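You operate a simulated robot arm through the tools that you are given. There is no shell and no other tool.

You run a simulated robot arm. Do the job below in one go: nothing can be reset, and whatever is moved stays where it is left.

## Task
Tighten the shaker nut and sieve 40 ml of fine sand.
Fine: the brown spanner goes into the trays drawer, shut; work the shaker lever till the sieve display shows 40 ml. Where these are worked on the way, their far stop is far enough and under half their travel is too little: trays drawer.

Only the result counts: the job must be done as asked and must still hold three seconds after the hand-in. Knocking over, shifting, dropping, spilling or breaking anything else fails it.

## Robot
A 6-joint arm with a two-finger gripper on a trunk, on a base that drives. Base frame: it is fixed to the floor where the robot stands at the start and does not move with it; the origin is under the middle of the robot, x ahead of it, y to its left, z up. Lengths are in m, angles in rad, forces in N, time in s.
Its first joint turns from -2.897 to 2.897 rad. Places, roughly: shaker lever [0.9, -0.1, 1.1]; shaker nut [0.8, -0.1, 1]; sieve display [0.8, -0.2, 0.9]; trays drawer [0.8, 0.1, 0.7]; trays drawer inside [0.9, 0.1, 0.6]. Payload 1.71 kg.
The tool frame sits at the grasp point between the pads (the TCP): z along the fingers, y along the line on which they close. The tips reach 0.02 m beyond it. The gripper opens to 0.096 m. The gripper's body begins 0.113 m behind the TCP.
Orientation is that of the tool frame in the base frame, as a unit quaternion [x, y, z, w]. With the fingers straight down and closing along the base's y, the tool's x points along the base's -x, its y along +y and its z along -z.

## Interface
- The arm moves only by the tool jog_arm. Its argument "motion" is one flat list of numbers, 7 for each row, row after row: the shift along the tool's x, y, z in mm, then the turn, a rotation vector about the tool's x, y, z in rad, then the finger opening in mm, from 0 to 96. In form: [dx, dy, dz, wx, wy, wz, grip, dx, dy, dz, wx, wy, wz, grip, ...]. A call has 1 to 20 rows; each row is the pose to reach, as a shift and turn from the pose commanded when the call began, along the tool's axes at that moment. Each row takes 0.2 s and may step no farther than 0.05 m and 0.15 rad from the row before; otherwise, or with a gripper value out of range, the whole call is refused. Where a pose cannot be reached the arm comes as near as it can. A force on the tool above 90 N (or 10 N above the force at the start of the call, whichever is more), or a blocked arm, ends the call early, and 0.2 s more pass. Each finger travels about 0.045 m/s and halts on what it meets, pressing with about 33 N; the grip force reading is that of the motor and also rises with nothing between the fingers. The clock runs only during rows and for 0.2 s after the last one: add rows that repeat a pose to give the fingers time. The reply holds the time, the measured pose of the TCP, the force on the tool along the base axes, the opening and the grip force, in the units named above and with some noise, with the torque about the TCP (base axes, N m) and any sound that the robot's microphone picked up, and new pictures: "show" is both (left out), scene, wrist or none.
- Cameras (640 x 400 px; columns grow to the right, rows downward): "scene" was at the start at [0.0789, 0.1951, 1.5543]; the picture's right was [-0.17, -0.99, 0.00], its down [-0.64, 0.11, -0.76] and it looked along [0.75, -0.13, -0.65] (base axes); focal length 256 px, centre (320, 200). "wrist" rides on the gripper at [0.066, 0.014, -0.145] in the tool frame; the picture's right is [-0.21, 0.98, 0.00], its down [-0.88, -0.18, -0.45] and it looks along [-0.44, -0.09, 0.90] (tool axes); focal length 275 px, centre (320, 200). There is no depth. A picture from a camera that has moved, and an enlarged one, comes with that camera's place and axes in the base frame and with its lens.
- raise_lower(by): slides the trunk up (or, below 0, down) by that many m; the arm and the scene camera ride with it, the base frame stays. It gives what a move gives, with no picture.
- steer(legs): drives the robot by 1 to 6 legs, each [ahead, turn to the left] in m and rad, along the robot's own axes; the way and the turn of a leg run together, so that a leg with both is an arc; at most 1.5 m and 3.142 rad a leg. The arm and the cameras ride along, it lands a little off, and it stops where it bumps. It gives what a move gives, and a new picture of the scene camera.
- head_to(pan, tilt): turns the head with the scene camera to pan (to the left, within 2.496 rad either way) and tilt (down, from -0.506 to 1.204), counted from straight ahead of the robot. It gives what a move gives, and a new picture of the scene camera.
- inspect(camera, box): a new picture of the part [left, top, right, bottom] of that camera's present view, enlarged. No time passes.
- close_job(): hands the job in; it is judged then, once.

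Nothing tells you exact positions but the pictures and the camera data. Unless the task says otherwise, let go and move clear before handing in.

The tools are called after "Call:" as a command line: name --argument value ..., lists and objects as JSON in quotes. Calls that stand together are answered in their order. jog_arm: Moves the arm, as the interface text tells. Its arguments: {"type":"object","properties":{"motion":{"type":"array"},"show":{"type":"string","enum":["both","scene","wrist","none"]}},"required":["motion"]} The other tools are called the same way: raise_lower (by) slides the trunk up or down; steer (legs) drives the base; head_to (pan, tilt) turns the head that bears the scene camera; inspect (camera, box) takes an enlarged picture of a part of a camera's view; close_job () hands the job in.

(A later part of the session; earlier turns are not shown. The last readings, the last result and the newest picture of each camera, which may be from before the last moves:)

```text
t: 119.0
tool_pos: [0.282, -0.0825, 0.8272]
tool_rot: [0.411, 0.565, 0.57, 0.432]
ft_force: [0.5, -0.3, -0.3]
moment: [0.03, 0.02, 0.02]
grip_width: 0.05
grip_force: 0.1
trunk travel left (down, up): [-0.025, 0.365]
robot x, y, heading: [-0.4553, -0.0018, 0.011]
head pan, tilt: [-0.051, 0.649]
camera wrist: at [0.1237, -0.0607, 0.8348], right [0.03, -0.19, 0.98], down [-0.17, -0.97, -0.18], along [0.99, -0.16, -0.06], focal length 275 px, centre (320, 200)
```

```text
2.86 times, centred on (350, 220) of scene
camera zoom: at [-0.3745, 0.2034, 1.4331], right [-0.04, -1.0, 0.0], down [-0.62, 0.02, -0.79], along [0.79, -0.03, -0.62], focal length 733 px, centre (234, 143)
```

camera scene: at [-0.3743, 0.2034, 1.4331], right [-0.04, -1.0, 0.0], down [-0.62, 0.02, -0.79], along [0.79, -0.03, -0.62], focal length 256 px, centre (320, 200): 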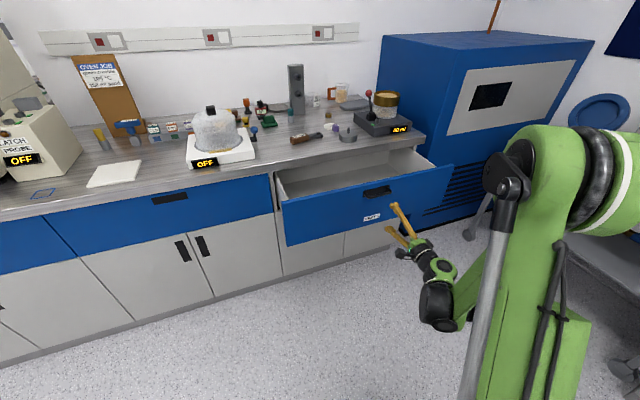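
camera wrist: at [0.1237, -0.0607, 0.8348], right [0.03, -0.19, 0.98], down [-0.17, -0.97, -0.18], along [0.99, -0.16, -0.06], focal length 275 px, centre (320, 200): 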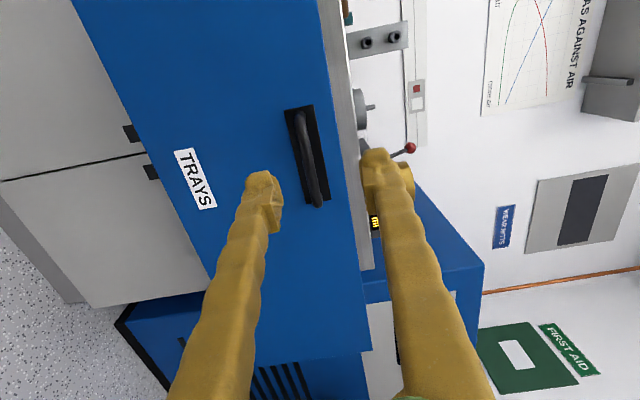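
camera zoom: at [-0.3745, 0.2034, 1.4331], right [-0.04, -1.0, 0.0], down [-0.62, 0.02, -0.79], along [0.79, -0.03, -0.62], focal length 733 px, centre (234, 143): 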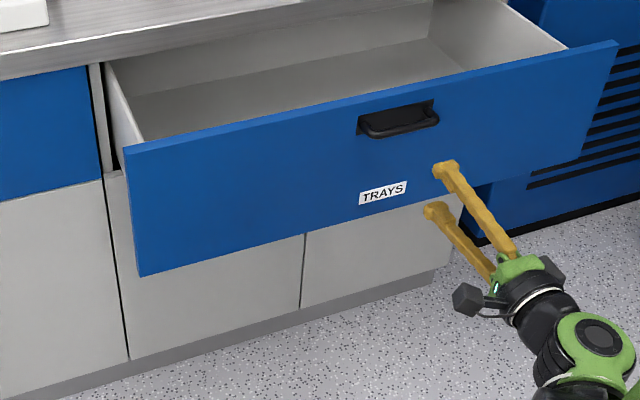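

Handle is now ~0.18 m ahead, 31 mm right and 21 mm below my line. Approach it again.

Call:
jog_arm --motion '[-8, -6, 25, 0.024, 0, 0, 50, -16, -12, 55, 0.024, 0, 0, 50, -24, -18, 85, 0.024, 0, 0, 50, -30, -21, 115, 0.024, 0, 0, 50, -31, -21, 135, 0.024, 0, 0, 50, -31, -21, 135, 0.024, 0, 0, 50]' --show "wrist"

Call:
inspect --camera "scene" --box '[340, 160, 430, 250]'

```text
t: 120.4
tool_pos: [0.4196, -0.074, 0.8099]
tool_rot: [0.417, 0.571, 0.564, 0.428]
ft_force: [0.6, -0.1, -0.6]
moment: [0.0, 0.02, 0.0]
grip_width: 0.05
grip_force: 0.0
trunk travel left (down, up): [-0.025, 0.365]
robot x, y, heading: [-0.4528, -0.0006, 0.008]
head pan, tilt: [-0.051, 0.649]
camera wrist: at [0.2626, -0.0523, 0.8224], right [0.05, -0.18, 0.98], down [-0.17, -0.97, -0.17], along [0.98, -0.16, -0.08], focal length 275 px, centre (320, 200)
```

wrist: 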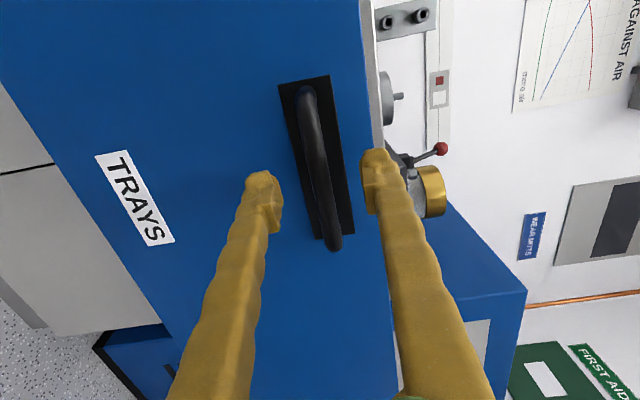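

```text
4.44 times, centred on (385, 205) of scene
camera zoom: at [-0.3743, 0.2034, 1.4331], right [-0.04, -1.0, 0.0], down [-0.62, 0.02, -0.79], along [0.79, -0.03, -0.62], focal length 1140 px, centre (31, 178)
```

zoom: 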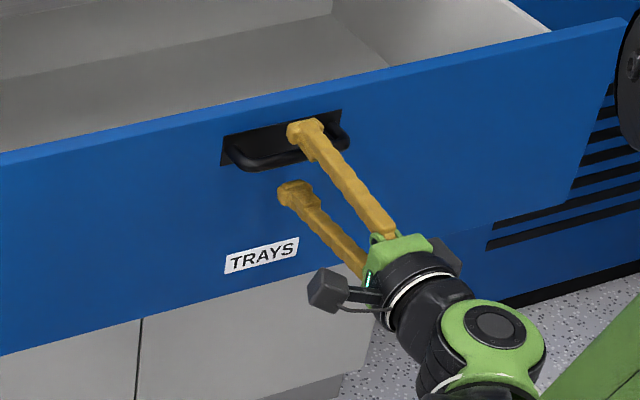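

Call:
jog_arm --motion '[0, 0, 8, 0, 0, 0, 46, 0, 0, 15, 0, 0, 0, 40, 0, 0, 15, 0, 0, 0, 28, 0, 0, 15, 0, 0, 0, 14, 0, 0, 15, 0, 0, 0, 0, 0, 0, 15, 0, 0, 0, 0, 0, 0, 15, 0, 0, 0, 0]' --show "wrist"

```text
t: 122.0
tool_pos: [0.4364, -0.0692, 0.8111]
tool_rot: [0.417, 0.571, 0.564, 0.427]
ft_force: [1.7, -2.2, 26.3]
moment: [0.4, 0.1, 0.05]
grip_width: 0.0079
grip_force: 35.2
trunk travel left (down, up): [-0.025, 0.365]
robot x, y, heading: [-0.4546, -0.0061, 0.009]
head pan, tilt: [-0.051, 0.649]
camera wrist: at [0.2772, -0.0474, 0.8227], right [0.05, -0.18, 0.98], down [-0.17, -0.97, -0.17], along [0.98, -0.16, -0.08], focal length 275 px, centre (320, 200)
```

wrist: 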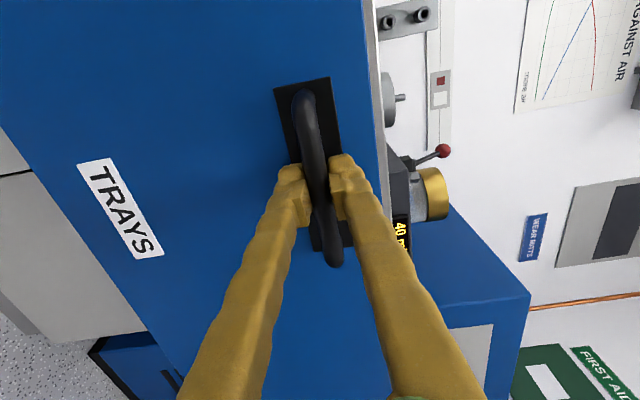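

Call:
jog_arm --motion '[0, 2, -8, 0, 0, 0, 0, -0.3, 2, -20, 0, 0, 0, 0, -0.5, 2, -32, 0, 0, 0, 0, -0.6, 2, -44, 0, 0, 0, 0, -0.7, 2, -56, 0, 0, 0, 0, -0.8, 2, -68, 0, 0, 0, 0, -1, 2, -80, 0, 0, 0, 0, -1, 2, -80, 0, 0, 0, 0]' --show "none"

Call:
inspect --camera "scene" --box '[260, 150, 440, 290]'

```text
t: 123.8
tool_pos: [0.3588, -0.0932, 0.8109]
tool_rot: [0.417, 0.57, 0.565, 0.427]
ft_force: [3.0, -15.0, 4.5]
moment: [0.42, 0.13, -0.31]
grip_width: 0.0079
grip_force: 35.0
trunk travel left (down, up): [-0.025, 0.365]
robot x, y, heading: [-0.4505, -0.0031, 0.006]
head pan, tilt: [-0.051, 0.649]
```

```text
2.86 times, centred on (350, 220) of scene
camera zoom: at [-0.3744, 0.2026, 1.4332], right [-0.04, -1.0, 0.0], down [-0.62, 0.03, -0.79], along [0.79, -0.03, -0.62], focal length 733 px, centre (234, 143)
```

zoom: 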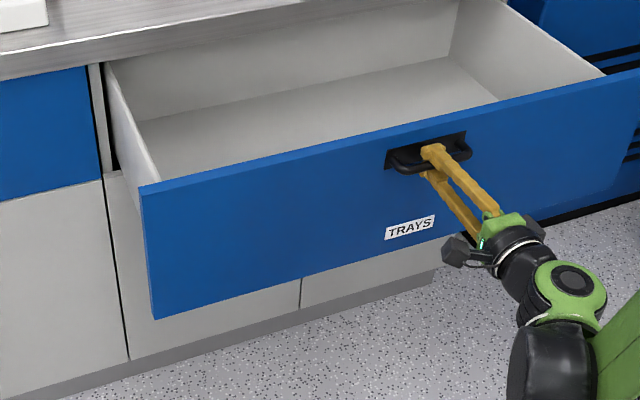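

Call:
jog_arm --motion '[-1, 0, -10, 0, 0, 0, 0, -1.5, 0, -20, 0, 0, 0, 0, -1.5, 0, -30, 0, 0, 0, 0, -1.5, 0, -36, 0, 0, 0, 0, -1.5, 0, -36, 0, 0, 0, 0]' --show "none"

Call:
inspect --camera "scene" --box '[260, 150, 440, 290]'

```text
t: 125.0
tool_pos: [0.3249, -0.1046, 0.8103]
tool_rot: [0.417, 0.572, 0.564, 0.426]
ft_force: [2.5, -10.6, 2.3]
moment: [0.44, 0.14, 0.27]
grip_width: 0.0081
grip_force: 35.1
trunk travel left (down, up): [-0.025, 0.365]
robot x, y, heading: [-0.4536, -0.0023, 0.008]
head pan, tilt: [-0.051, 0.649]
```

```text
2.86 times, centred on (350, 220) of scene
camera zoom: at [-0.3743, 0.2028, 1.4331], right [-0.04, -1.0, 0.0], down [-0.62, 0.03, -0.79], along [0.79, -0.03, -0.62], focal length 733 px, centre (234, 143)
```

zoom: 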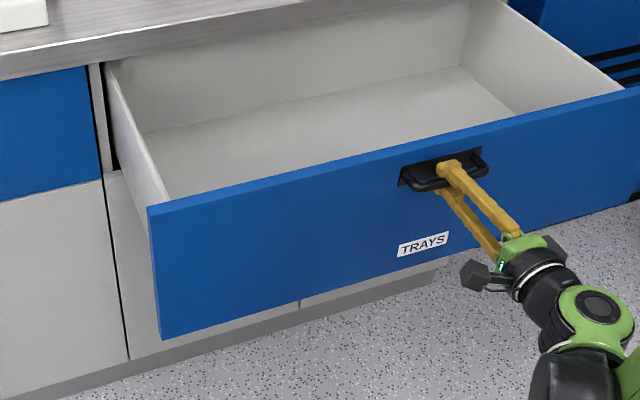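

The drawer is about 0.35 m out, nearly its full depth. Let go and back the hand off with the base.

Call:
jog_arm --motion '[0, 0, 0, 0, 0, 0, 40, 0, 0, 0, 0, 0, 0, 80, 0, 0, 0, 0, 0, 0, 90, 0, 0, 0, 0, 0, 0, 90]' --show "none"

Call:
steer --legs '[[-0.14, 0.0]]'

```text
t: 126.0
tool_pos: [0.3238, -0.1038, 0.81]
tool_rot: [0.416, 0.572, 0.563, 0.427]
ft_force: [-0.2, 0.3, -0.3]
moment: [-0.01, -0.03, 0.0]
grip_width: 0.0899
grip_force: 0.1
trunk travel left (down, up): [-0.025, 0.365]
robot x, y, heading: [-0.4498, -0.0031, 0.013]
head pan, tilt: [-0.051, 0.649]
```

```text
t: 127.5
tool_pos: [0.1878, -0.1058, 0.8112]
tool_rot: [0.417, 0.571, 0.563, 0.427]
ft_force: [0.0, -1.1, 0.1]
moment: [-0.02, -0.01, 0.02]
grip_width: 0.0899
grip_force: 0.1
trunk travel left (down, up): [-0.025, 0.365]
robot x, y, heading: [-0.5905, -0.0057, 0.011]
head pan, tilt: [-0.051, 0.649]
camera scene: at [-0.5121, 0.202, 1.4331], right [-0.04, -1.0, 0.0], down [-0.62, 0.03, -0.79], along [0.79, -0.03, -0.62], focal length 256 px, centre (320, 200)
```

scene: 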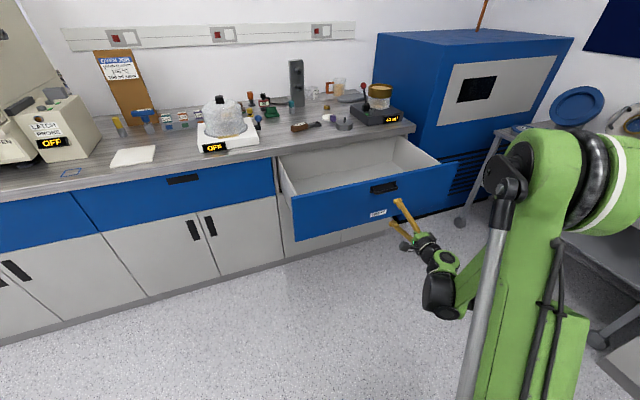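

Now raise the trunk and swing the hand back to pointing down, lifting it well above the bench.

Call:
raise_lower --by 0.125

Call:
jog_arm --motion '[0, 30, 0, 0, 0, 0, 80, 0, 65, 0, 0.13, 0, 0, 70, 0, 95, 0, 0.26, 0, 0, 62, 0, 125, 0, 0.39, 0, 0, 62, 0, 155, 0, 0.52, 0, 0, 62, 0, 185, 0, 0.65, 0, 0, 62, 0, 215, 0, 0.78, 0, 0, 62, 0, 245, 0, 0.91, 0, 0, 62, 0, 270, 0, 1.04, 0, 0, 62, 0, 280, 0, 1.17, 0, 0, 62, 0, 290, 0, 1.3, 0, 0, 62, 0, 300, 0, 1.43, 0, 0, 62, 0, 300, 0, 1.56, 0, 0, 62, 0, 300, 0, 1.56, 0, 0, 62]'

```text
t: 129.1
tool_pos: [0.1749, -0.106, 0.9474]
tool_rot: [0.413, 0.568, 0.566, 0.431]
ft_force: [0.5, 0.4, -0.6]
moment: [0.02, -0.02, 0.0]
grip_width: 0.0901
grip_force: 0.0
trunk travel left (down, up): [-0.15, 0.24]
robot x, y, heading: [-0.5912, -0.0014, 0.01]
head pan, tilt: [-0.051, 0.649]
```

```text
t: 132.1
tool_pos: [0.1694, -0.1002, 1.2466]
tool_rot: [0.597, 0.802, 0.002, 0.015]
ft_force: [1.5, 0.2, 0.6]
moment: [-0.01, 0.06, 0.01]
grip_width: 0.0621
grip_force: 0.0
trunk travel left (down, up): [-0.15, 0.24]
robot x, y, heading: [-0.5916, -0.0014, 0.008]
head pan, tilt: [-0.051, 0.649]
camera scene: at [-0.5094, 0.2022, 1.558], right [-0.04, -1.0, 0.0], down [-0.62, 0.03, -0.79], along [0.79, -0.03, -0.62], focal length 256 px, centre (320, 200)
camera wrist: at [0.1593, -0.031, 1.3895], right [1.0, 0.08, 0.03], down [0.06, -0.89, 0.46], along [0.06, -0.46, -0.89], focal length 275 px, centre (320, 200)
```

scene: 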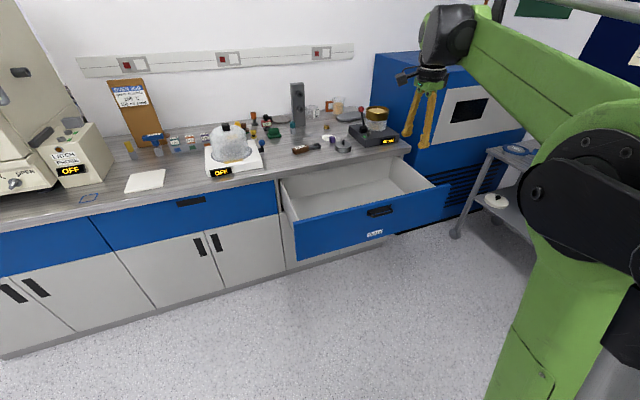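
wrist: 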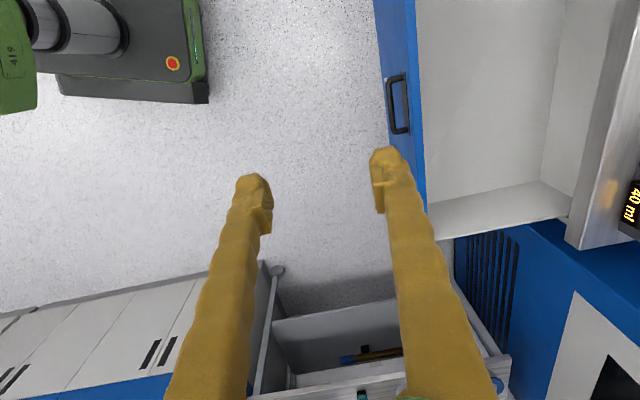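

Drive forward 0.45 m so the spanner comes within reach while staying clear of the open drawer.

Call:
steer --legs '[[0.45, 0.0]]'

Call:
inspect --camera "scene" --box '[200, 150, 440, 350]'

```text
t: 135.7
tool_pos: [0.6262, -0.095, 1.2475]
tool_rot: [0.596, 0.803, 0.003, 0.016]
ft_force: [0.2, -0.2, -0.3]
moment: [0.01, -0.04, 0.0]
grip_width: 0.0619
grip_force: 0.0
trunk travel left (down, up): [-0.15, 0.24]
robot x, y, heading: [-0.1325, -0.0022, 0.007]
head pan, tilt: [-0.051, 0.649]
camera scene: at [-0.0541, 0.2067, 1.558], right [-0.04, -1.0, 0.0], down [-0.62, 0.02, -0.79], along [0.79, -0.03, -0.62], focal length 256 px, centre (320, 200)
```

scene: 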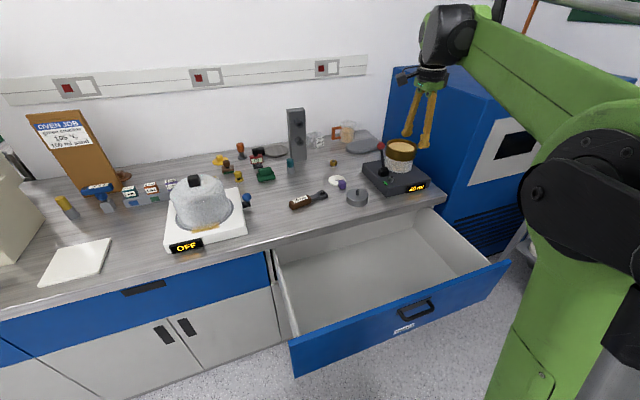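

```text
2.00 times, centred on (320, 250) of scene
camera zoom: at [-0.0541, 0.2067, 1.558], right [-0.04, -1.0, 0.0], down [-0.62, 0.02, -0.79], along [0.79, -0.03, -0.62], focal length 513 px, centre (320, 100)
```

zoom: 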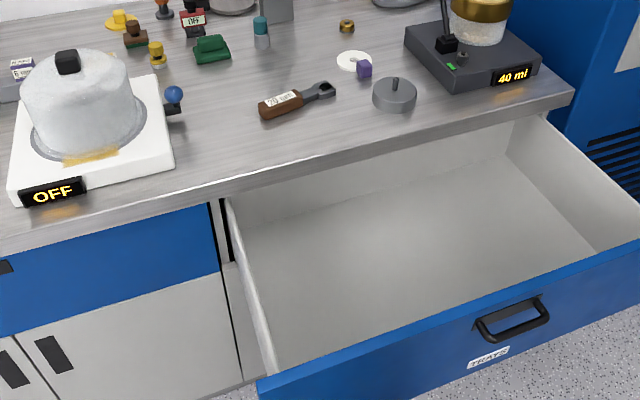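

Everything is undisturbed. I'll go above the spanner's handle again with the fingers across it.

Call:
jog_arm --motion '[31, 25, 0, 0.003, 0.003, -0.03, 62, 62, 50, 5, 0.006, 0.006, -0.06, 62, 93, 75, 15, 0.009, 0.008, -0.09, 58, 124, 100, 30, 0.012, 0.011, -0.12, 54, 154, 126, 50, 0.014, 0.014, -0.15, 54, 185, 151, 70, 0.017, 0.016, -0.18, 54, 216, 176, 90, 0.02, 0.018, -0.21, 54, 247, 201, 115, 0.022, 0.02, -0.24, 54, 278, 226, 140, 0.024, 0.022, -0.246, 54, 278, 226, 147, 0.024, 0.022, -0.246, 54, 278, 226, 147, 0.024, 0.022, -0.246, 54]'

Call:
inspect --camera "wrist" --box '[240, 70, 420, 250]'

```text
t: 138.1
tool_pos: [0.7513, 0.2385, 1.1123]
tool_rot: [0.493, 0.87, 0.001, 0.007]
ft_force: [0.1, 0.1, 0.1]
moment: [0.01, 0.01, -0.02]
grip_width: 0.0541
grip_force: 0.0
trunk travel left (down, up): [-0.15, 0.24]
robot x, y, heading: [-0.1337, -0.003, 0.013]
head pan, tilt: [-0.051, 0.649]
camera scene: at [-0.0539, 0.2069, 1.558], right [-0.04, -1.0, 0.0], down [-0.62, 0.02, -0.79], along [0.79, -0.03, -0.62], focal length 256 px, centre (320, 200)
camera wrist: at [0.7263, 0.3018, 1.2565], right [0.95, 0.33, 0.01], down [0.29, -0.84, 0.45], along [0.16, -0.42, -0.89], focal length 275 px, centre (320, 200)
```

scene: 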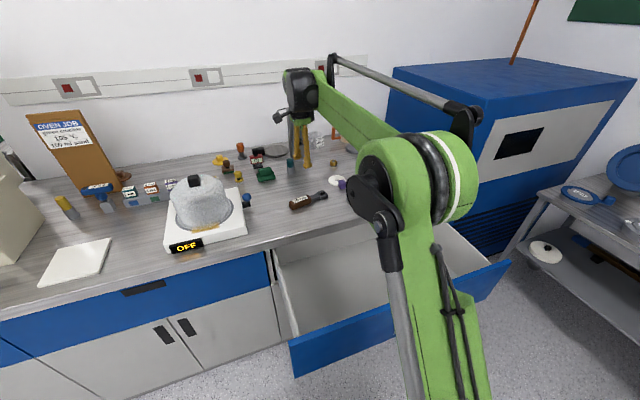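
wrist: 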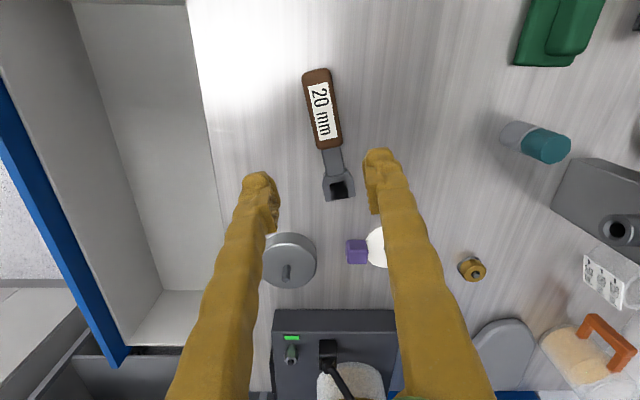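

```text
2.22 times, centred on (330, 160) of wrist
camera zoom: at [0.7263, 0.3018, 1.2565], right [0.95, 0.33, 0.01], down [0.29, -0.84, 0.45], along [0.16, -0.42, -0.89], focal length 612 px, centre (298, 289)
```

zoom: 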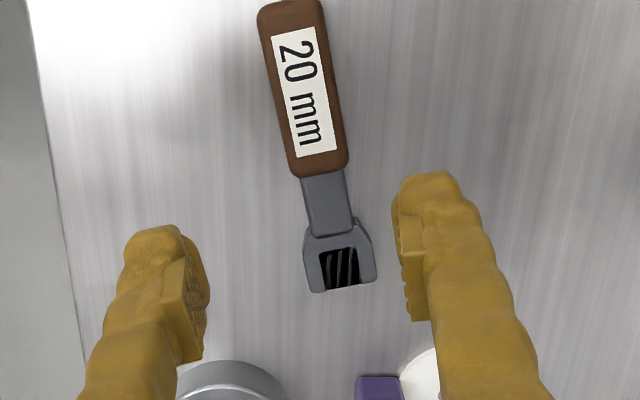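

Call:
jog_arm --motion '[-1, 4, 35, 0, 0, 0.01, 54, -1.5, 7.5, 75, 0, 0, 0.015, 54, -1.5, 7.5, 115, 0, 0, 0.015, 54, -1.5, 7.5, 150, 0, 0, 0.015, 54, -1.5, 7.5, 172, 0, 0, 0.015, 54, -1.5, 7.5, 172, 0, 0, 0.015, 54]' --show "wrist"

Call:
inspect --camera "wrist" --box '[240, 80, 400, 260]'

```text
t: 139.4
tool_pos: [0.7596, 0.2382, 0.9402]
tool_rot: [0.499, 0.866, 0.002, 0.007]
ft_force: [0.3, 0.5, -0.3]
moment: [0.0, 0.02, 0.01]
grip_width: 0.054
grip_force: 0.1
trunk travel left (down, up): [-0.15, 0.24]
robot x, y, heading: [-0.1316, -0.0003, 0.008]
head pan, tilt: [-0.051, 0.649]
camera wrist: at [0.7368, 0.3021, 1.0831], right [0.95, 0.31, 0.01], down [0.27, -0.85, 0.45], along [0.15, -0.43, -0.89], focal length 275 px, centre (320, 200)
```

wrist: 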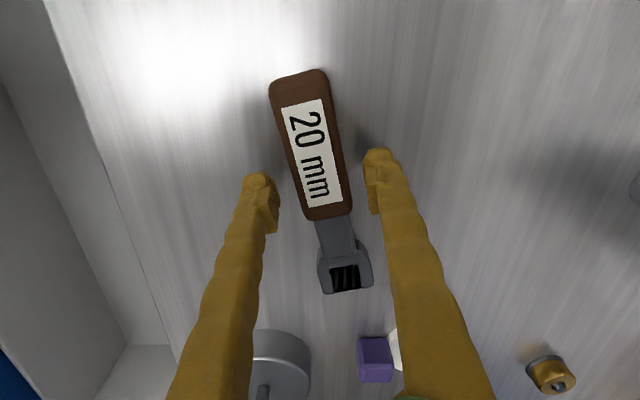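

```text
2.22 times, centred on (320, 170) of wrist
camera zoom: at [0.7368, 0.3021, 1.0831], right [0.95, 0.31, 0.01], down [0.27, -0.85, 0.45], along [0.15, -0.43, -0.89], focal length 612 px, centre (320, 267)
```

zoom: 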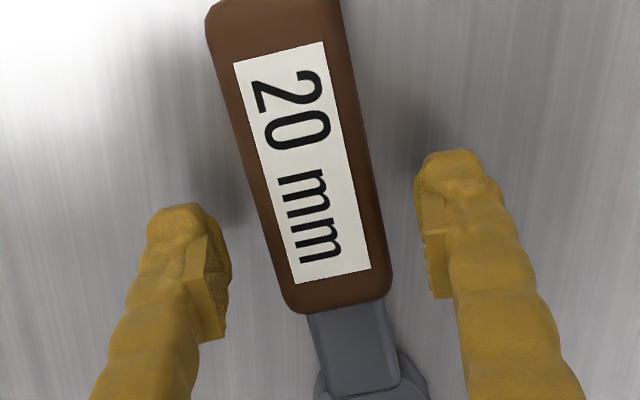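

Same picture as my earlier good grasp. Shift 4 mm, lower 17 mm, close, and lift slowly.

Call:
jog_arm --motion '[0, 3, 8, 0, 0, 0, 54, 0, 4, 14, 0, 0, 0, 54, 0, 4, 17, 0, 0, 0, 50, 0, 4, 17, 0, 0, 0, 36, 0, 4, 17, 0, 0, 0, 20, 0, 4, 17, 0, 0, 0, 0, 0, 4, 17, 0, 0, 0, 0, 0, 4, 17, 0, 0, 0, 0, 0, 4, 15, 0, 0, 0, 0, 0, 4, 12, 0, 0, 0, 0, 0, 4, 8, 0, 0, 0, 0, 0, 4, 3, 0, 0, 0, 0, 0, 4, 3, 0, 0, 0, 0]' --show "wrist"

Call:
inspect --camera "scene" --box '[270, 170, 350, 230]'

```text
t: 142.2
tool_pos: [0.7625, 0.2391, 0.9386]
tool_rot: [0.5, 0.866, 0.002, 0.007]
ft_force: [-0.6, -0.6, -2.7]
moment: [-0.02, 0.01, -0.03]
grip_width: 0.0329
grip_force: 33.4
trunk travel left (down, up): [-0.15, 0.24]
robot x, y, heading: [-0.1344, -0.0018, 0.007]
head pan, tilt: [-0.051, 0.649]
camera wrist: at [0.7396, 0.3035, 1.0819], right [0.95, 0.31, 0.01], down [0.27, -0.85, 0.45], along [0.15, -0.43, -0.89], focal length 275 px, centre (320, 200)
```

wrist: 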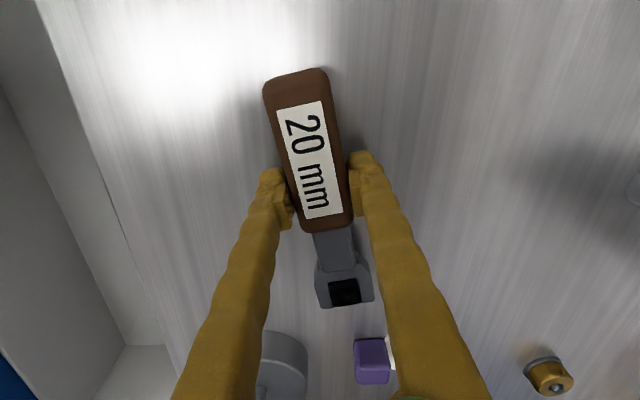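

```text
6.67 times, centred on (310, 200) of scene
camera zoom: at [-0.0536, 0.2068, 1.558], right [-0.04, -1.0, 0.0], down [-0.62, 0.02, -0.79], along [0.79, -0.03, -0.62], focal length 1710 px, centre (387, 200)
```

zoom: 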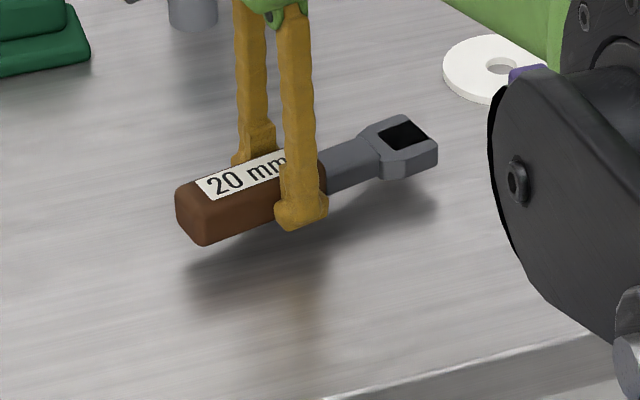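

Spanner held again. Lift it and carry it over the open drawer, turning it parallel to the drawer front.

Call:
jog_arm --motion '[0, 0, -20, 0, 0, 0, 0, 0, 0, -50, 0, 0, 0, 0, 0, 0, -85, 0, 0, 0, 0, 0, 0, -120, 0, 0, 0, 0, -8, -39, -130, 0, 0, 0.023, 0, -16, -78, -130, 0, 0, 0.047, 0, -24, -117, -130, 0, 0, 0.07, 0, -32, -156, -130, 0, 0, 0.093, 0, -40, -195, -130, 0, 0, 0.117, 0, -48, -234, -130, 0, 0, 0.14, 0, -55, -273, -130, 0, 0, 0.163, 0, -63, -312, -130, 0, 0, 0.187, 0, -71, -352, -130, 0, 0, 0.21, 0, -71, -352, -130, 0, 0, 0.21, 0]'

```text
t: 145.2
tool_pos: [0.4925, 0.0033, 1.065]
tool_rot: [0.588, 0.809, 0.002, 0.008]
ft_force: [-0.2, -0.8, -2.5]
moment: [0.03, -0.03, -0.01]
grip_width: 0.0326
grip_force: 33.6
trunk travel left (down, up): [-0.15, 0.24]
robot x, y, heading: [-0.1322, -0.0021, 0.008]
head pan, tilt: [-0.051, 0.649]
camera scene: at [-0.0546, 0.2065, 1.5581], right [-0.04, -1.0, 0.0], down [-0.62, 0.02, -0.79], along [0.79, -0.03, -0.62], focal length 256 px, centre (320, 200)
camera wrist: at [0.4812, 0.0704, 1.2091], right [0.99, 0.11, 0.01], down [0.09, -0.89, 0.45], along [0.06, -0.45, -0.89], focal length 275 px, centre (320, 200)
```

scene: 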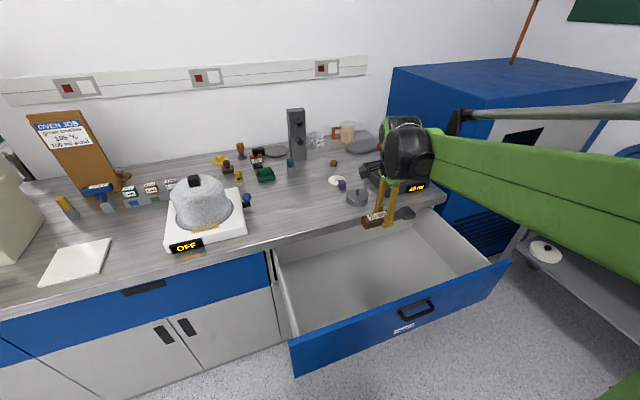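
wrist: 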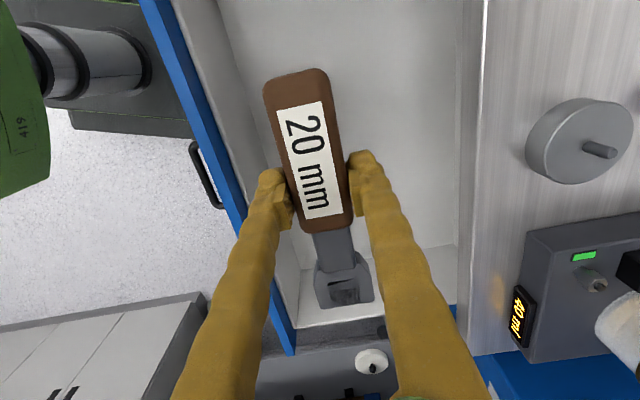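

Well placed over the drawer. Lower the trunk, then lower the arm into it step by step.

Call:
raise_lower --by -0.13

Call:
jog_arm --motion '[0, 0, 30, 0, 0, 0, 0, 0, 0, 60, 0, 0, 0, 0, 0, 0, 90, 0, 0, 0, 0, 0, 0, 120, 0, 0, 0, 0, 0, 0, 120, 0, 0, 0, 0]'

Call:
inspect --camera "scene" --box '[260, 170, 480, 360]'

```text
t: 146.8
tool_pos: [0.491, 0.0031, 0.9341]
tool_rot: [0.587, 0.809, 0.002, 0.007]
ft_force: [-0.2, 0.6, -2.2]
moment: [-0.01, 0.02, 0.0]
grip_width: 0.033
grip_force: 32.9
trunk travel left (down, up): [-0.02, 0.37]
robot x, y, heading: [-0.133, 0.0011, 0.007]
head pan, tilt: [-0.051, 0.649]
```

```text
t: 148.0
tool_pos: [0.4918, 0.0028, 0.8169]
tool_rot: [0.588, 0.809, 0.003, 0.007]
ft_force: [1.3, -0.1, -0.6]
moment: [0.01, 0.0, 0.0]
grip_width: 0.033
grip_force: 33.4
trunk travel left (down, up): [-0.02, 0.37]
robot x, y, heading: [-0.1321, -0.0011, 0.009]
head pan, tilt: [-0.051, 0.649]
camera scene: at [-0.0559, 0.2067, 1.4281], right [-0.04, -1.0, 0.0], down [-0.62, 0.02, -0.79], along [0.79, -0.03, -0.62], focal length 256 px, centre (320, 200)
camera wrist: at [0.4832, 0.0707, 0.9606], right [0.99, 0.11, 0.01], down [0.09, -0.89, 0.45], along [0.06, -0.45, -0.89], focal length 275 px, centre (320, 200)
```

scene: 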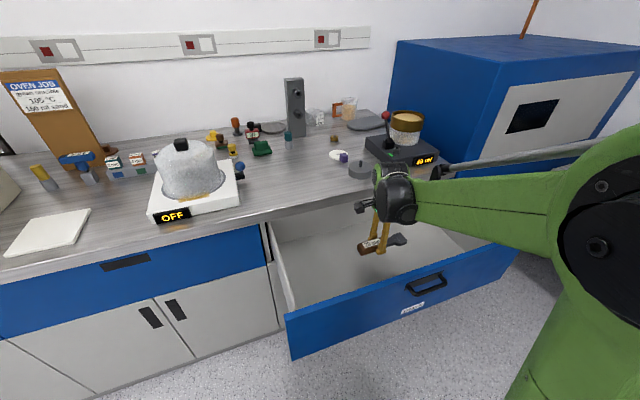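
wrist: 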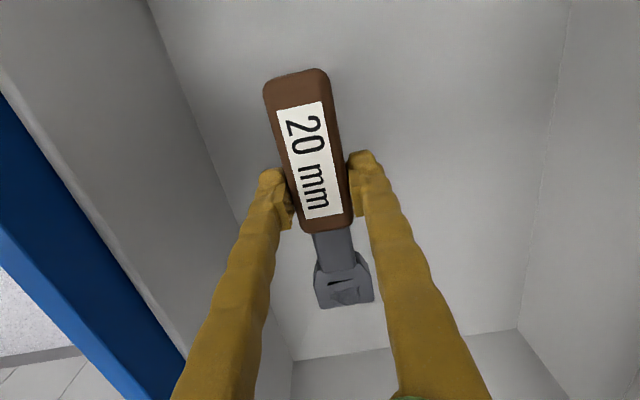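

```text
2.11 times, centred on (370, 265) of scene
camera zoom: at [-0.0559, 0.2067, 1.4281], right [-0.04, -1.0, 0.0], down [-0.62, 0.02, -0.79], along [0.79, -0.03, -0.62], focal length 540 px, centre (215, 63)
```

zoom: 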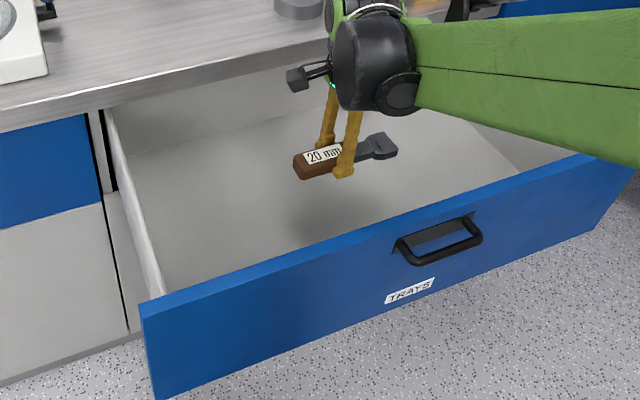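

Call:
jog_arm --motion '[0, 0, 15, 0, 0, 0, 0, 0, 0, 30, 0, 0, 0, 0, 0, 0, 45, 0, 0, 0, 0, 0, 0, 55, 0, 0, 0, 0, 0, 0, 55, 0, 0, 0, 0]'

Call:
inspect --camera "scene" --box '[260, 170, 480, 360]'

```text
t: 149.2
tool_pos: [0.4947, 0.0022, 0.7614]
tool_rot: [0.588, 0.809, 0.002, 0.007]
ft_force: [-0.2, -1.1, -1.7]
moment: [-0.01, -0.03, -0.02]
grip_width: 0.0326
grip_force: 32.9
trunk travel left (down, up): [-0.02, 0.37]
robot x, y, heading: [-0.1342, 0.0051, 0.012]
head pan, tilt: [-0.051, 0.649]
camera scene: at [-0.0559, 0.2067, 1.4281], right [-0.04, -1.0, 0.0], down [-0.62, 0.02, -0.79], along [0.79, -0.03, -0.62], focal length 256 px, centre (320, 200)
camera wrist: at [0.485, 0.0688, 0.9048], right [0.99, 0.11, 0.01], down [0.09, -0.89, 0.45], along [0.06, -0.45, -0.89], focal length 275 px, centre (320, 200)
```

scene: 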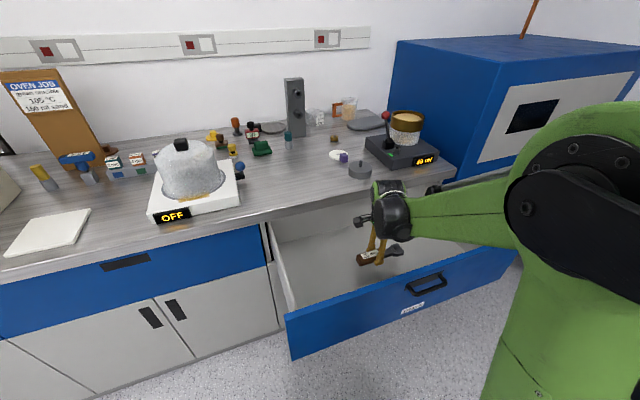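
wrist: 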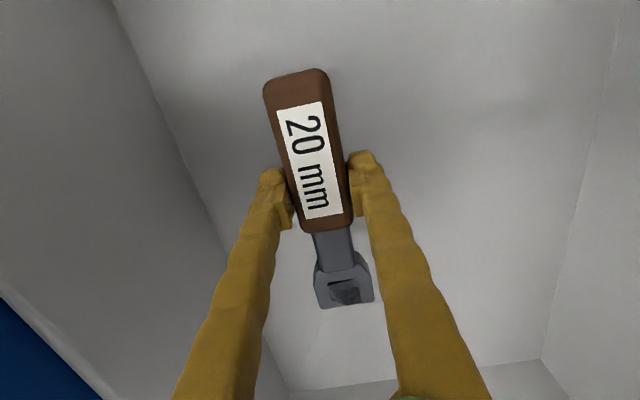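

```text
2.11 times, centred on (370, 265) of scene
camera zoom: at [-0.0559, 0.2067, 1.4281], right [-0.04, -1.0, 0.0], down [-0.62, 0.02, -0.79], along [0.79, -0.03, -0.62], focal length 540 px, centre (215, 63)
```

zoom: 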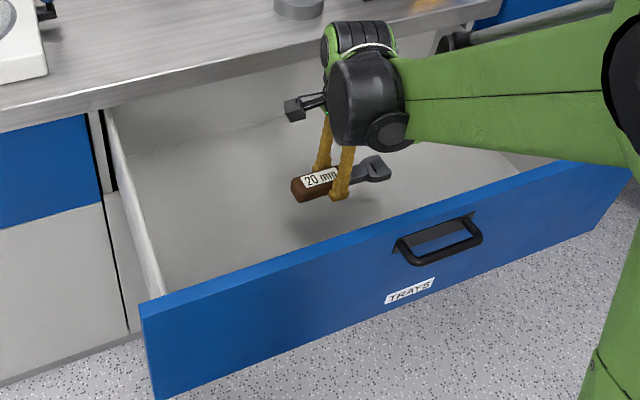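

Call:
jog_arm --motion '[0, 0, 10, 0, 0, 0, 0, 0, 0, 20, 0, 0, 0, 0, 0, 0, 25, 0, 0, 0, 0, 0, 0, 25, 0, 0, 0, 0]' --show "none"

Call:
inspect --camera "scene" --box '[320, 200, 440, 300]'

```text
t: 150.2
tool_pos: [0.494, 0.0032, 0.7357]
tool_rot: [0.588, 0.809, 0.002, 0.008]
ft_force: [0.3, -0.2, -2.9]
moment: [0.03, 0.01, 0.03]
grip_width: 0.0329
grip_force: 32.9
trunk travel left (down, up): [-0.02, 0.37]
robot x, y, heading: [-0.132, 0.0007, 0.01]
head pan, tilt: [-0.051, 0.649]
```

```text
4.00 times, centred on (380, 250) of scene
camera zoom: at [-0.0559, 0.2067, 1.428], right [-0.04, -1.0, 0.0], down [-0.62, 0.02, -0.79], along [0.79, -0.03, -0.62], focal length 1026 px, centre (80, 0)
```

zoom: 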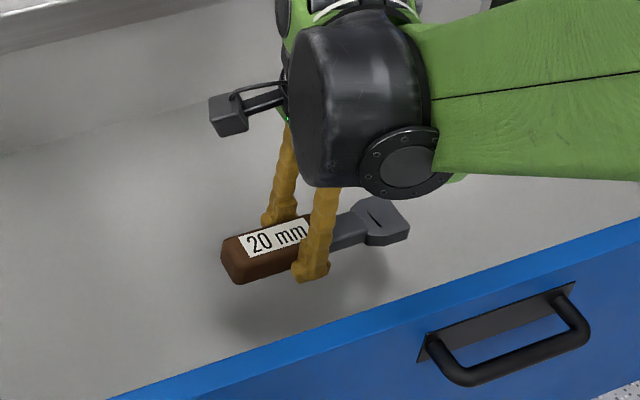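

Call:
jog_arm --motion '[0, 0, 5, 0, 0, 0, 0, 0, 0, 10, 0, 0, 0, 0, 0, 0, 15, 0, 0, 0, 0, 0, 0, 15, 0, 0, 0, 0]' --show "none"

Call:
inspect --camera "scene" --box '[320, 200, 440, 300]'

```text
t: 151.2
tool_pos: [0.4941, 0.0022, 0.7186]
tool_rot: [0.588, 0.809, 0.002, 0.007]
ft_force: [-0.1, 0.0, -0.9]
moment: [0.0, 0.01, 0.0]
grip_width: 0.0328
grip_force: 33.0
trunk travel left (down, up): [-0.02, 0.37]
robot x, y, heading: [-0.1342, -0.0, 0.007]
head pan, tilt: [-0.051, 0.649]
```

```text
4.00 times, centred on (380, 250) of scene
camera zoom: at [-0.0559, 0.2067, 1.428], right [-0.04, -1.0, 0.0], down [-0.62, 0.02, -0.79], along [0.79, -0.03, -0.62], focal length 1026 px, centre (80, 0)
```

zoom: 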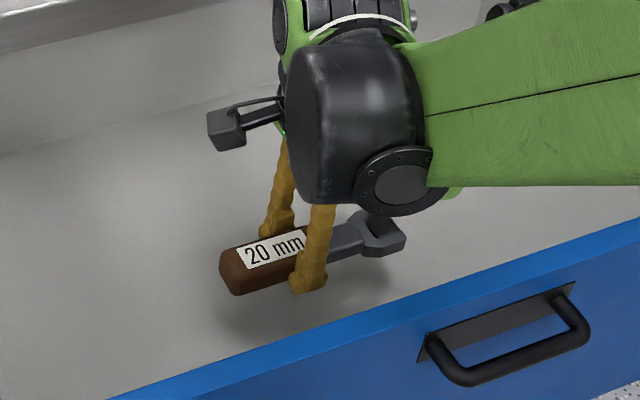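

Call:
jog_arm --motion '[0, 0, 5, 0, 0, 0, 0, 0, 0, 10, 0, 0, 0, 0, 0, 0, 10, 0, 0, 0, 0]' --show "none"

Call:
inspect --camera "scene" --box '[320, 200, 440, 300]'

```text
t: 152.0
tool_pos: [0.4941, 0.0023, 0.7101]
tool_rot: [0.587, 0.81, 0.003, 0.007]
ft_force: [0.0, -0.6, -2.2]
moment: [0.04, 0.0, 0.01]
grip_width: 0.0329
grip_force: 32.6
trunk travel left (down, up): [-0.02, 0.37]
robot x, y, heading: [-0.1341, -0.0048, 0.007]
head pan, tilt: [-0.051, 0.649]
```

```text
4.00 times, centred on (380, 250) of scene
camera zoom: at [-0.0559, 0.2067, 1.428], right [-0.04, -1.0, 0.0], down [-0.62, 0.02, -0.79], along [0.79, -0.03, -0.62], focal length 1026 px, centre (80, 0)
```

zoom: 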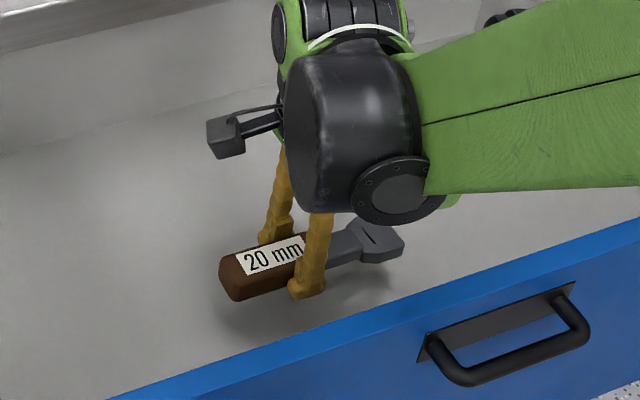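

Call:
jog_arm --motion '[0, 0, 4, 0, 0, 0, 0, 0, 0, 8, 0, 0, 0, 0, 0, 0, 8, 0, 0, 0, 0]' --show "none"

Call:
inspect --camera "scene" --box '[320, 200, 440, 300]'

```text
t: 152.8
tool_pos: [0.4957, 0.0032, 0.7018]
tool_rot: [0.588, 0.809, 0.002, 0.006]
ft_force: [-0.2, -0.1, -2.6]
moment: [-0.01, -0.01, -0.01]
grip_width: 0.0328
grip_force: 32.9
trunk travel left (down, up): [-0.02, 0.37]
robot x, y, heading: [-0.1304, 0.0002, 0.012]
head pan, tilt: [-0.051, 0.649]
```

```text
4.00 times, centred on (380, 250) of scene
camera zoom: at [-0.0559, 0.2067, 1.428], right [-0.04, -1.0, 0.0], down [-0.62, 0.02, -0.79], along [0.79, -0.03, -0.62], focal length 1026 px, centre (80, 0)
```

zoom: 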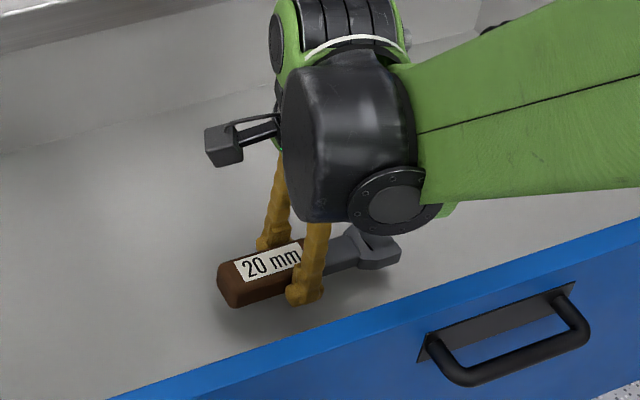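

Still slightly above the drawer floor; continue in small steps.

Call:
jog_arm --motion '[0, 0, 3, 0, 0, 0, 0, 0, 0, 6, 0, 0, 0, 0, 0, 0, 6, 0, 0, 0, 0]' --show "none"

Call:
jog_arm --motion '[0, 0, 3, 0, 0, 0, 0, 0, 0, 5, 0, 0, 0, 0, 0, 0, 5, 0, 0, 0, 0]' --show "none"

Call:
inspect --camera "scene" --box '[320, 200, 440, 300]'

```text
t: 153.6
tool_pos: [0.4964, 0.0035, 0.6957]
tool_rot: [0.588, 0.809, 0.003, 0.007]
ft_force: [0.4, 0.1, -2.2]
moment: [0.0, 0.01, 0.03]
grip_width: 0.0329
grip_force: 32.7
trunk travel left (down, up): [-0.02, 0.37]
robot x, y, heading: [-0.1302, 0.001, 0.013]
head pan, tilt: [-0.051, 0.649]
```

```text
t: 154.4
tool_pos: [0.4953, 0.0035, 0.691]
tool_rot: [0.588, 0.809, 0.003, 0.007]
ft_force: [0.0, -0.6, -2.8]
moment: [-0.03, 0.02, -0.03]
grip_width: 0.0329
grip_force: 33.0
trunk travel left (down, up): [-0.02, 0.37]
robot x, y, heading: [-0.1341, 0.0015, 0.006]
head pan, tilt: [-0.051, 0.649]
```

```text
4.00 times, centred on (380, 250) of scene
camera zoom: at [-0.0559, 0.2067, 1.428], right [-0.04, -1.0, 0.0], down [-0.62, 0.02, -0.79], along [0.79, -0.03, -0.62], focal length 1026 px, centre (80, 0)
```

zoom: 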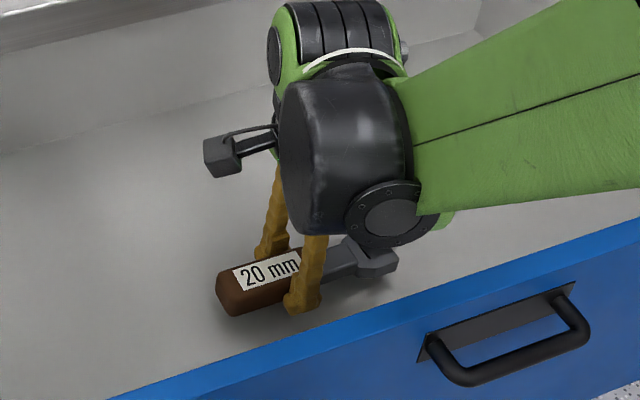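

Call:
jog_arm --motion '[0, 0, 3, 0, 0, 0, 0, 0, 0, 6, 0, 0, 0, 0, 0, 0, 6, 0, 0, 0, 0]' --show "none"

Call:
inspect --camera "scene" --box '[350, 230, 420, 290]'

```text
t: 155.2
tool_pos: [0.4952, 0.0026, 0.6836]
tool_rot: [0.588, 0.809, 0.002, 0.007]
ft_force: [-0.4, 0.3, -2.0]
moment: [-0.02, 0.02, 0.0]
grip_width: 0.033
grip_force: 32.9
trunk travel left (down, up): [-0.02, 0.37]
robot x, y, heading: [-0.131, -0.0031, 0.016]
head pan, tilt: [-0.051, 0.649]
```

```text
6.67 times, centred on (385, 260) of scene
camera zoom: at [-0.0559, 0.2067, 1.428], right [-0.04, -1.0, 0.0], down [-0.62, 0.02, -0.79], along [0.79, -0.03, -0.62], focal length 1710 px, centre (-113, -200)
```

zoom: 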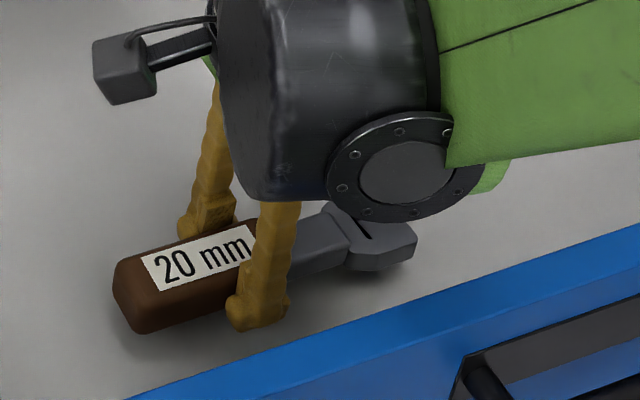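

Call:
jog_arm --motion '[0, 0, 3, 0, 0, 0, 0, 0, 0, 5, 0, 0, 0, 0, 0, 0, 5, 0, 0, 0, 0]' --show "none"

Call:
inspect --camera "scene" --box '[350, 230, 420, 290]'

```text
t: 156.0
tool_pos: [0.496, 0.0032, 0.6799]
tool_rot: [0.587, 0.809, 0.002, 0.008]
ft_force: [-0.3, -0.4, -2.5]
moment: [0.03, -0.02, -0.02]
grip_width: 0.0329
grip_force: 32.5
trunk travel left (down, up): [-0.02, 0.37]
robot x, y, heading: [-0.1341, -0.0003, 0.014]
head pan, tilt: [-0.051, 0.649]
```

```text
6.67 times, centred on (385, 260) of scene
camera zoom: at [-0.0559, 0.2067, 1.428], right [-0.04, -1.0, 0.0], down [-0.62, 0.02, -0.79], along [0.79, -0.03, -0.62], focal length 1710 px, centre (-113, -200)
```

zoom: 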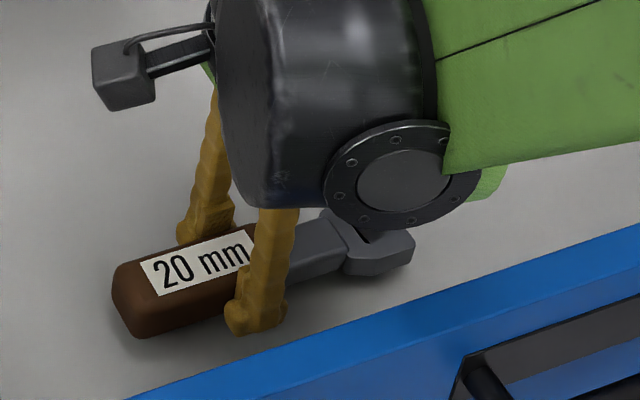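

Call:
jog_arm --motion '[0, 0, 3, 0, 0, 0, 0, 0, 0, 5, 0, 0, 0, 0, 0, 0, 5, 0, 0, 0, 0]' --show "none"

Call:
inspect --camera "scene" --box '[350, 230, 420, 290]'

```text
t: 156.8
tool_pos: [0.4972, 0.0027, 0.6748]
tool_rot: [0.587, 0.81, 0.002, 0.007]
ft_force: [0.5, 0.5, -2.5]
moment: [0.01, -0.01, -0.02]
grip_width: 0.0329
grip_force: 33.2
trunk travel left (down, up): [-0.02, 0.37]
robot x, y, heading: [-0.1338, -0.0002, 0.006]
head pan, tilt: [-0.051, 0.649]
```

```text
6.67 times, centred on (385, 260) of scene
camera zoom: at [-0.0559, 0.2067, 1.428], right [-0.04, -1.0, 0.0], down [-0.62, 0.02, -0.79], along [0.79, -0.03, -0.62], focal length 1710 px, centre (-113, -200)
```

zoom: 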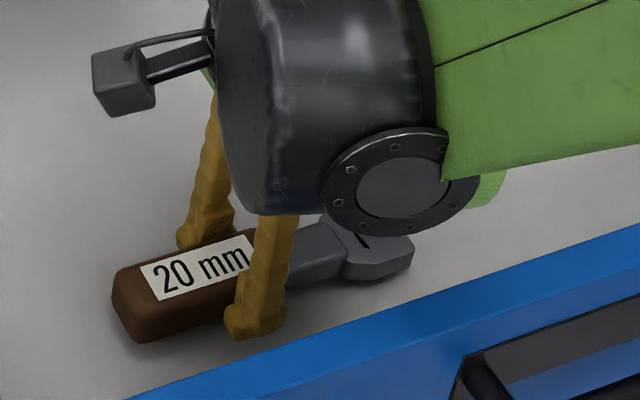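

Call:
jog_arm --motion '[0, 0, 3, 0, 0, 0, 0, 0, 0, 6, 0, 0, 0, 0, 0, 0, 6, 0, 0, 0, 0]' --show "none"

Call:
inspect --camera "scene" --box '[350, 230, 420, 290]'

```text
t: 157.6
tool_pos: [0.4952, 0.0039, 0.6702]
tool_rot: [0.588, 0.809, 0.002, 0.007]
ft_force: [-0.2, 0.2, -3.4]
moment: [0.0, 0.0, 0.01]
grip_width: 0.0329
grip_force: 32.9
trunk travel left (down, up): [-0.02, 0.37]
robot x, y, heading: [-0.1353, 0.0012, 0.01]
head pan, tilt: [-0.051, 0.649]
```

```text
6.67 times, centred on (385, 260) of scene
camera zoom: at [-0.0559, 0.2067, 1.428], right [-0.04, -1.0, 0.0], down [-0.62, 0.02, -0.79], along [0.79, -0.03, -0.62], focal length 1710 px, centre (-113, -200)
```

zoom: 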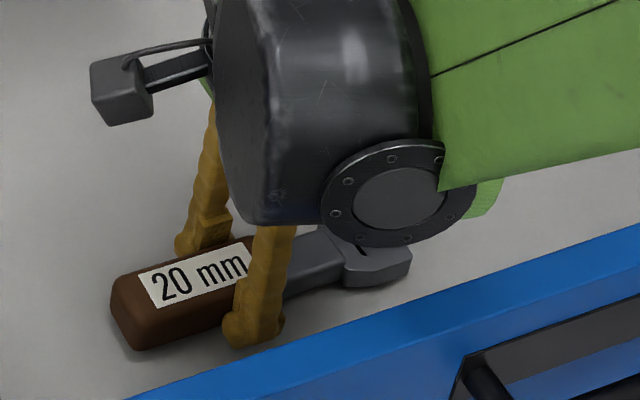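

Call:
jog_arm --motion '[0, 0, 3, 0, 0, 0, 0, 0, 0, 6, 0, 0, 0, 0, 0, 0, 6, 0, 0, 0, 0]' --show "none"

Call:
inspect --camera "scene" --box '[350, 230, 420, 290]'

```text
t: 158.4
tool_pos: [0.4954, 0.0024, 0.6624]
tool_rot: [0.587, 0.809, 0.002, 0.008]
ft_force: [0.4, -0.1, 5.6]
moment: [-0.23, 0.05, 0.04]
grip_width: 0.033
grip_force: 33.3
trunk travel left (down, up): [-0.02, 0.37]
robot x, y, heading: [-0.1295, -0.0013, 0.013]
head pan, tilt: [-0.051, 0.649]
```

```text
6.67 times, centred on (385, 260) of scene
camera zoom: at [-0.0563, 0.2067, 1.4281], right [-0.04, -1.0, 0.0], down [-0.62, 0.02, -0.79], along [0.79, -0.03, -0.62], focal length 1710 px, centre (-113, -200)
```

zoom: 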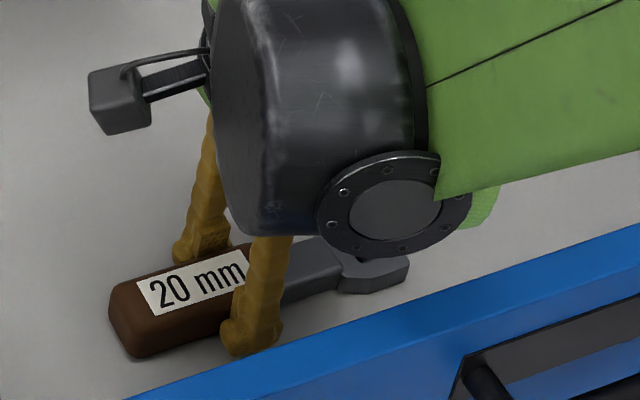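

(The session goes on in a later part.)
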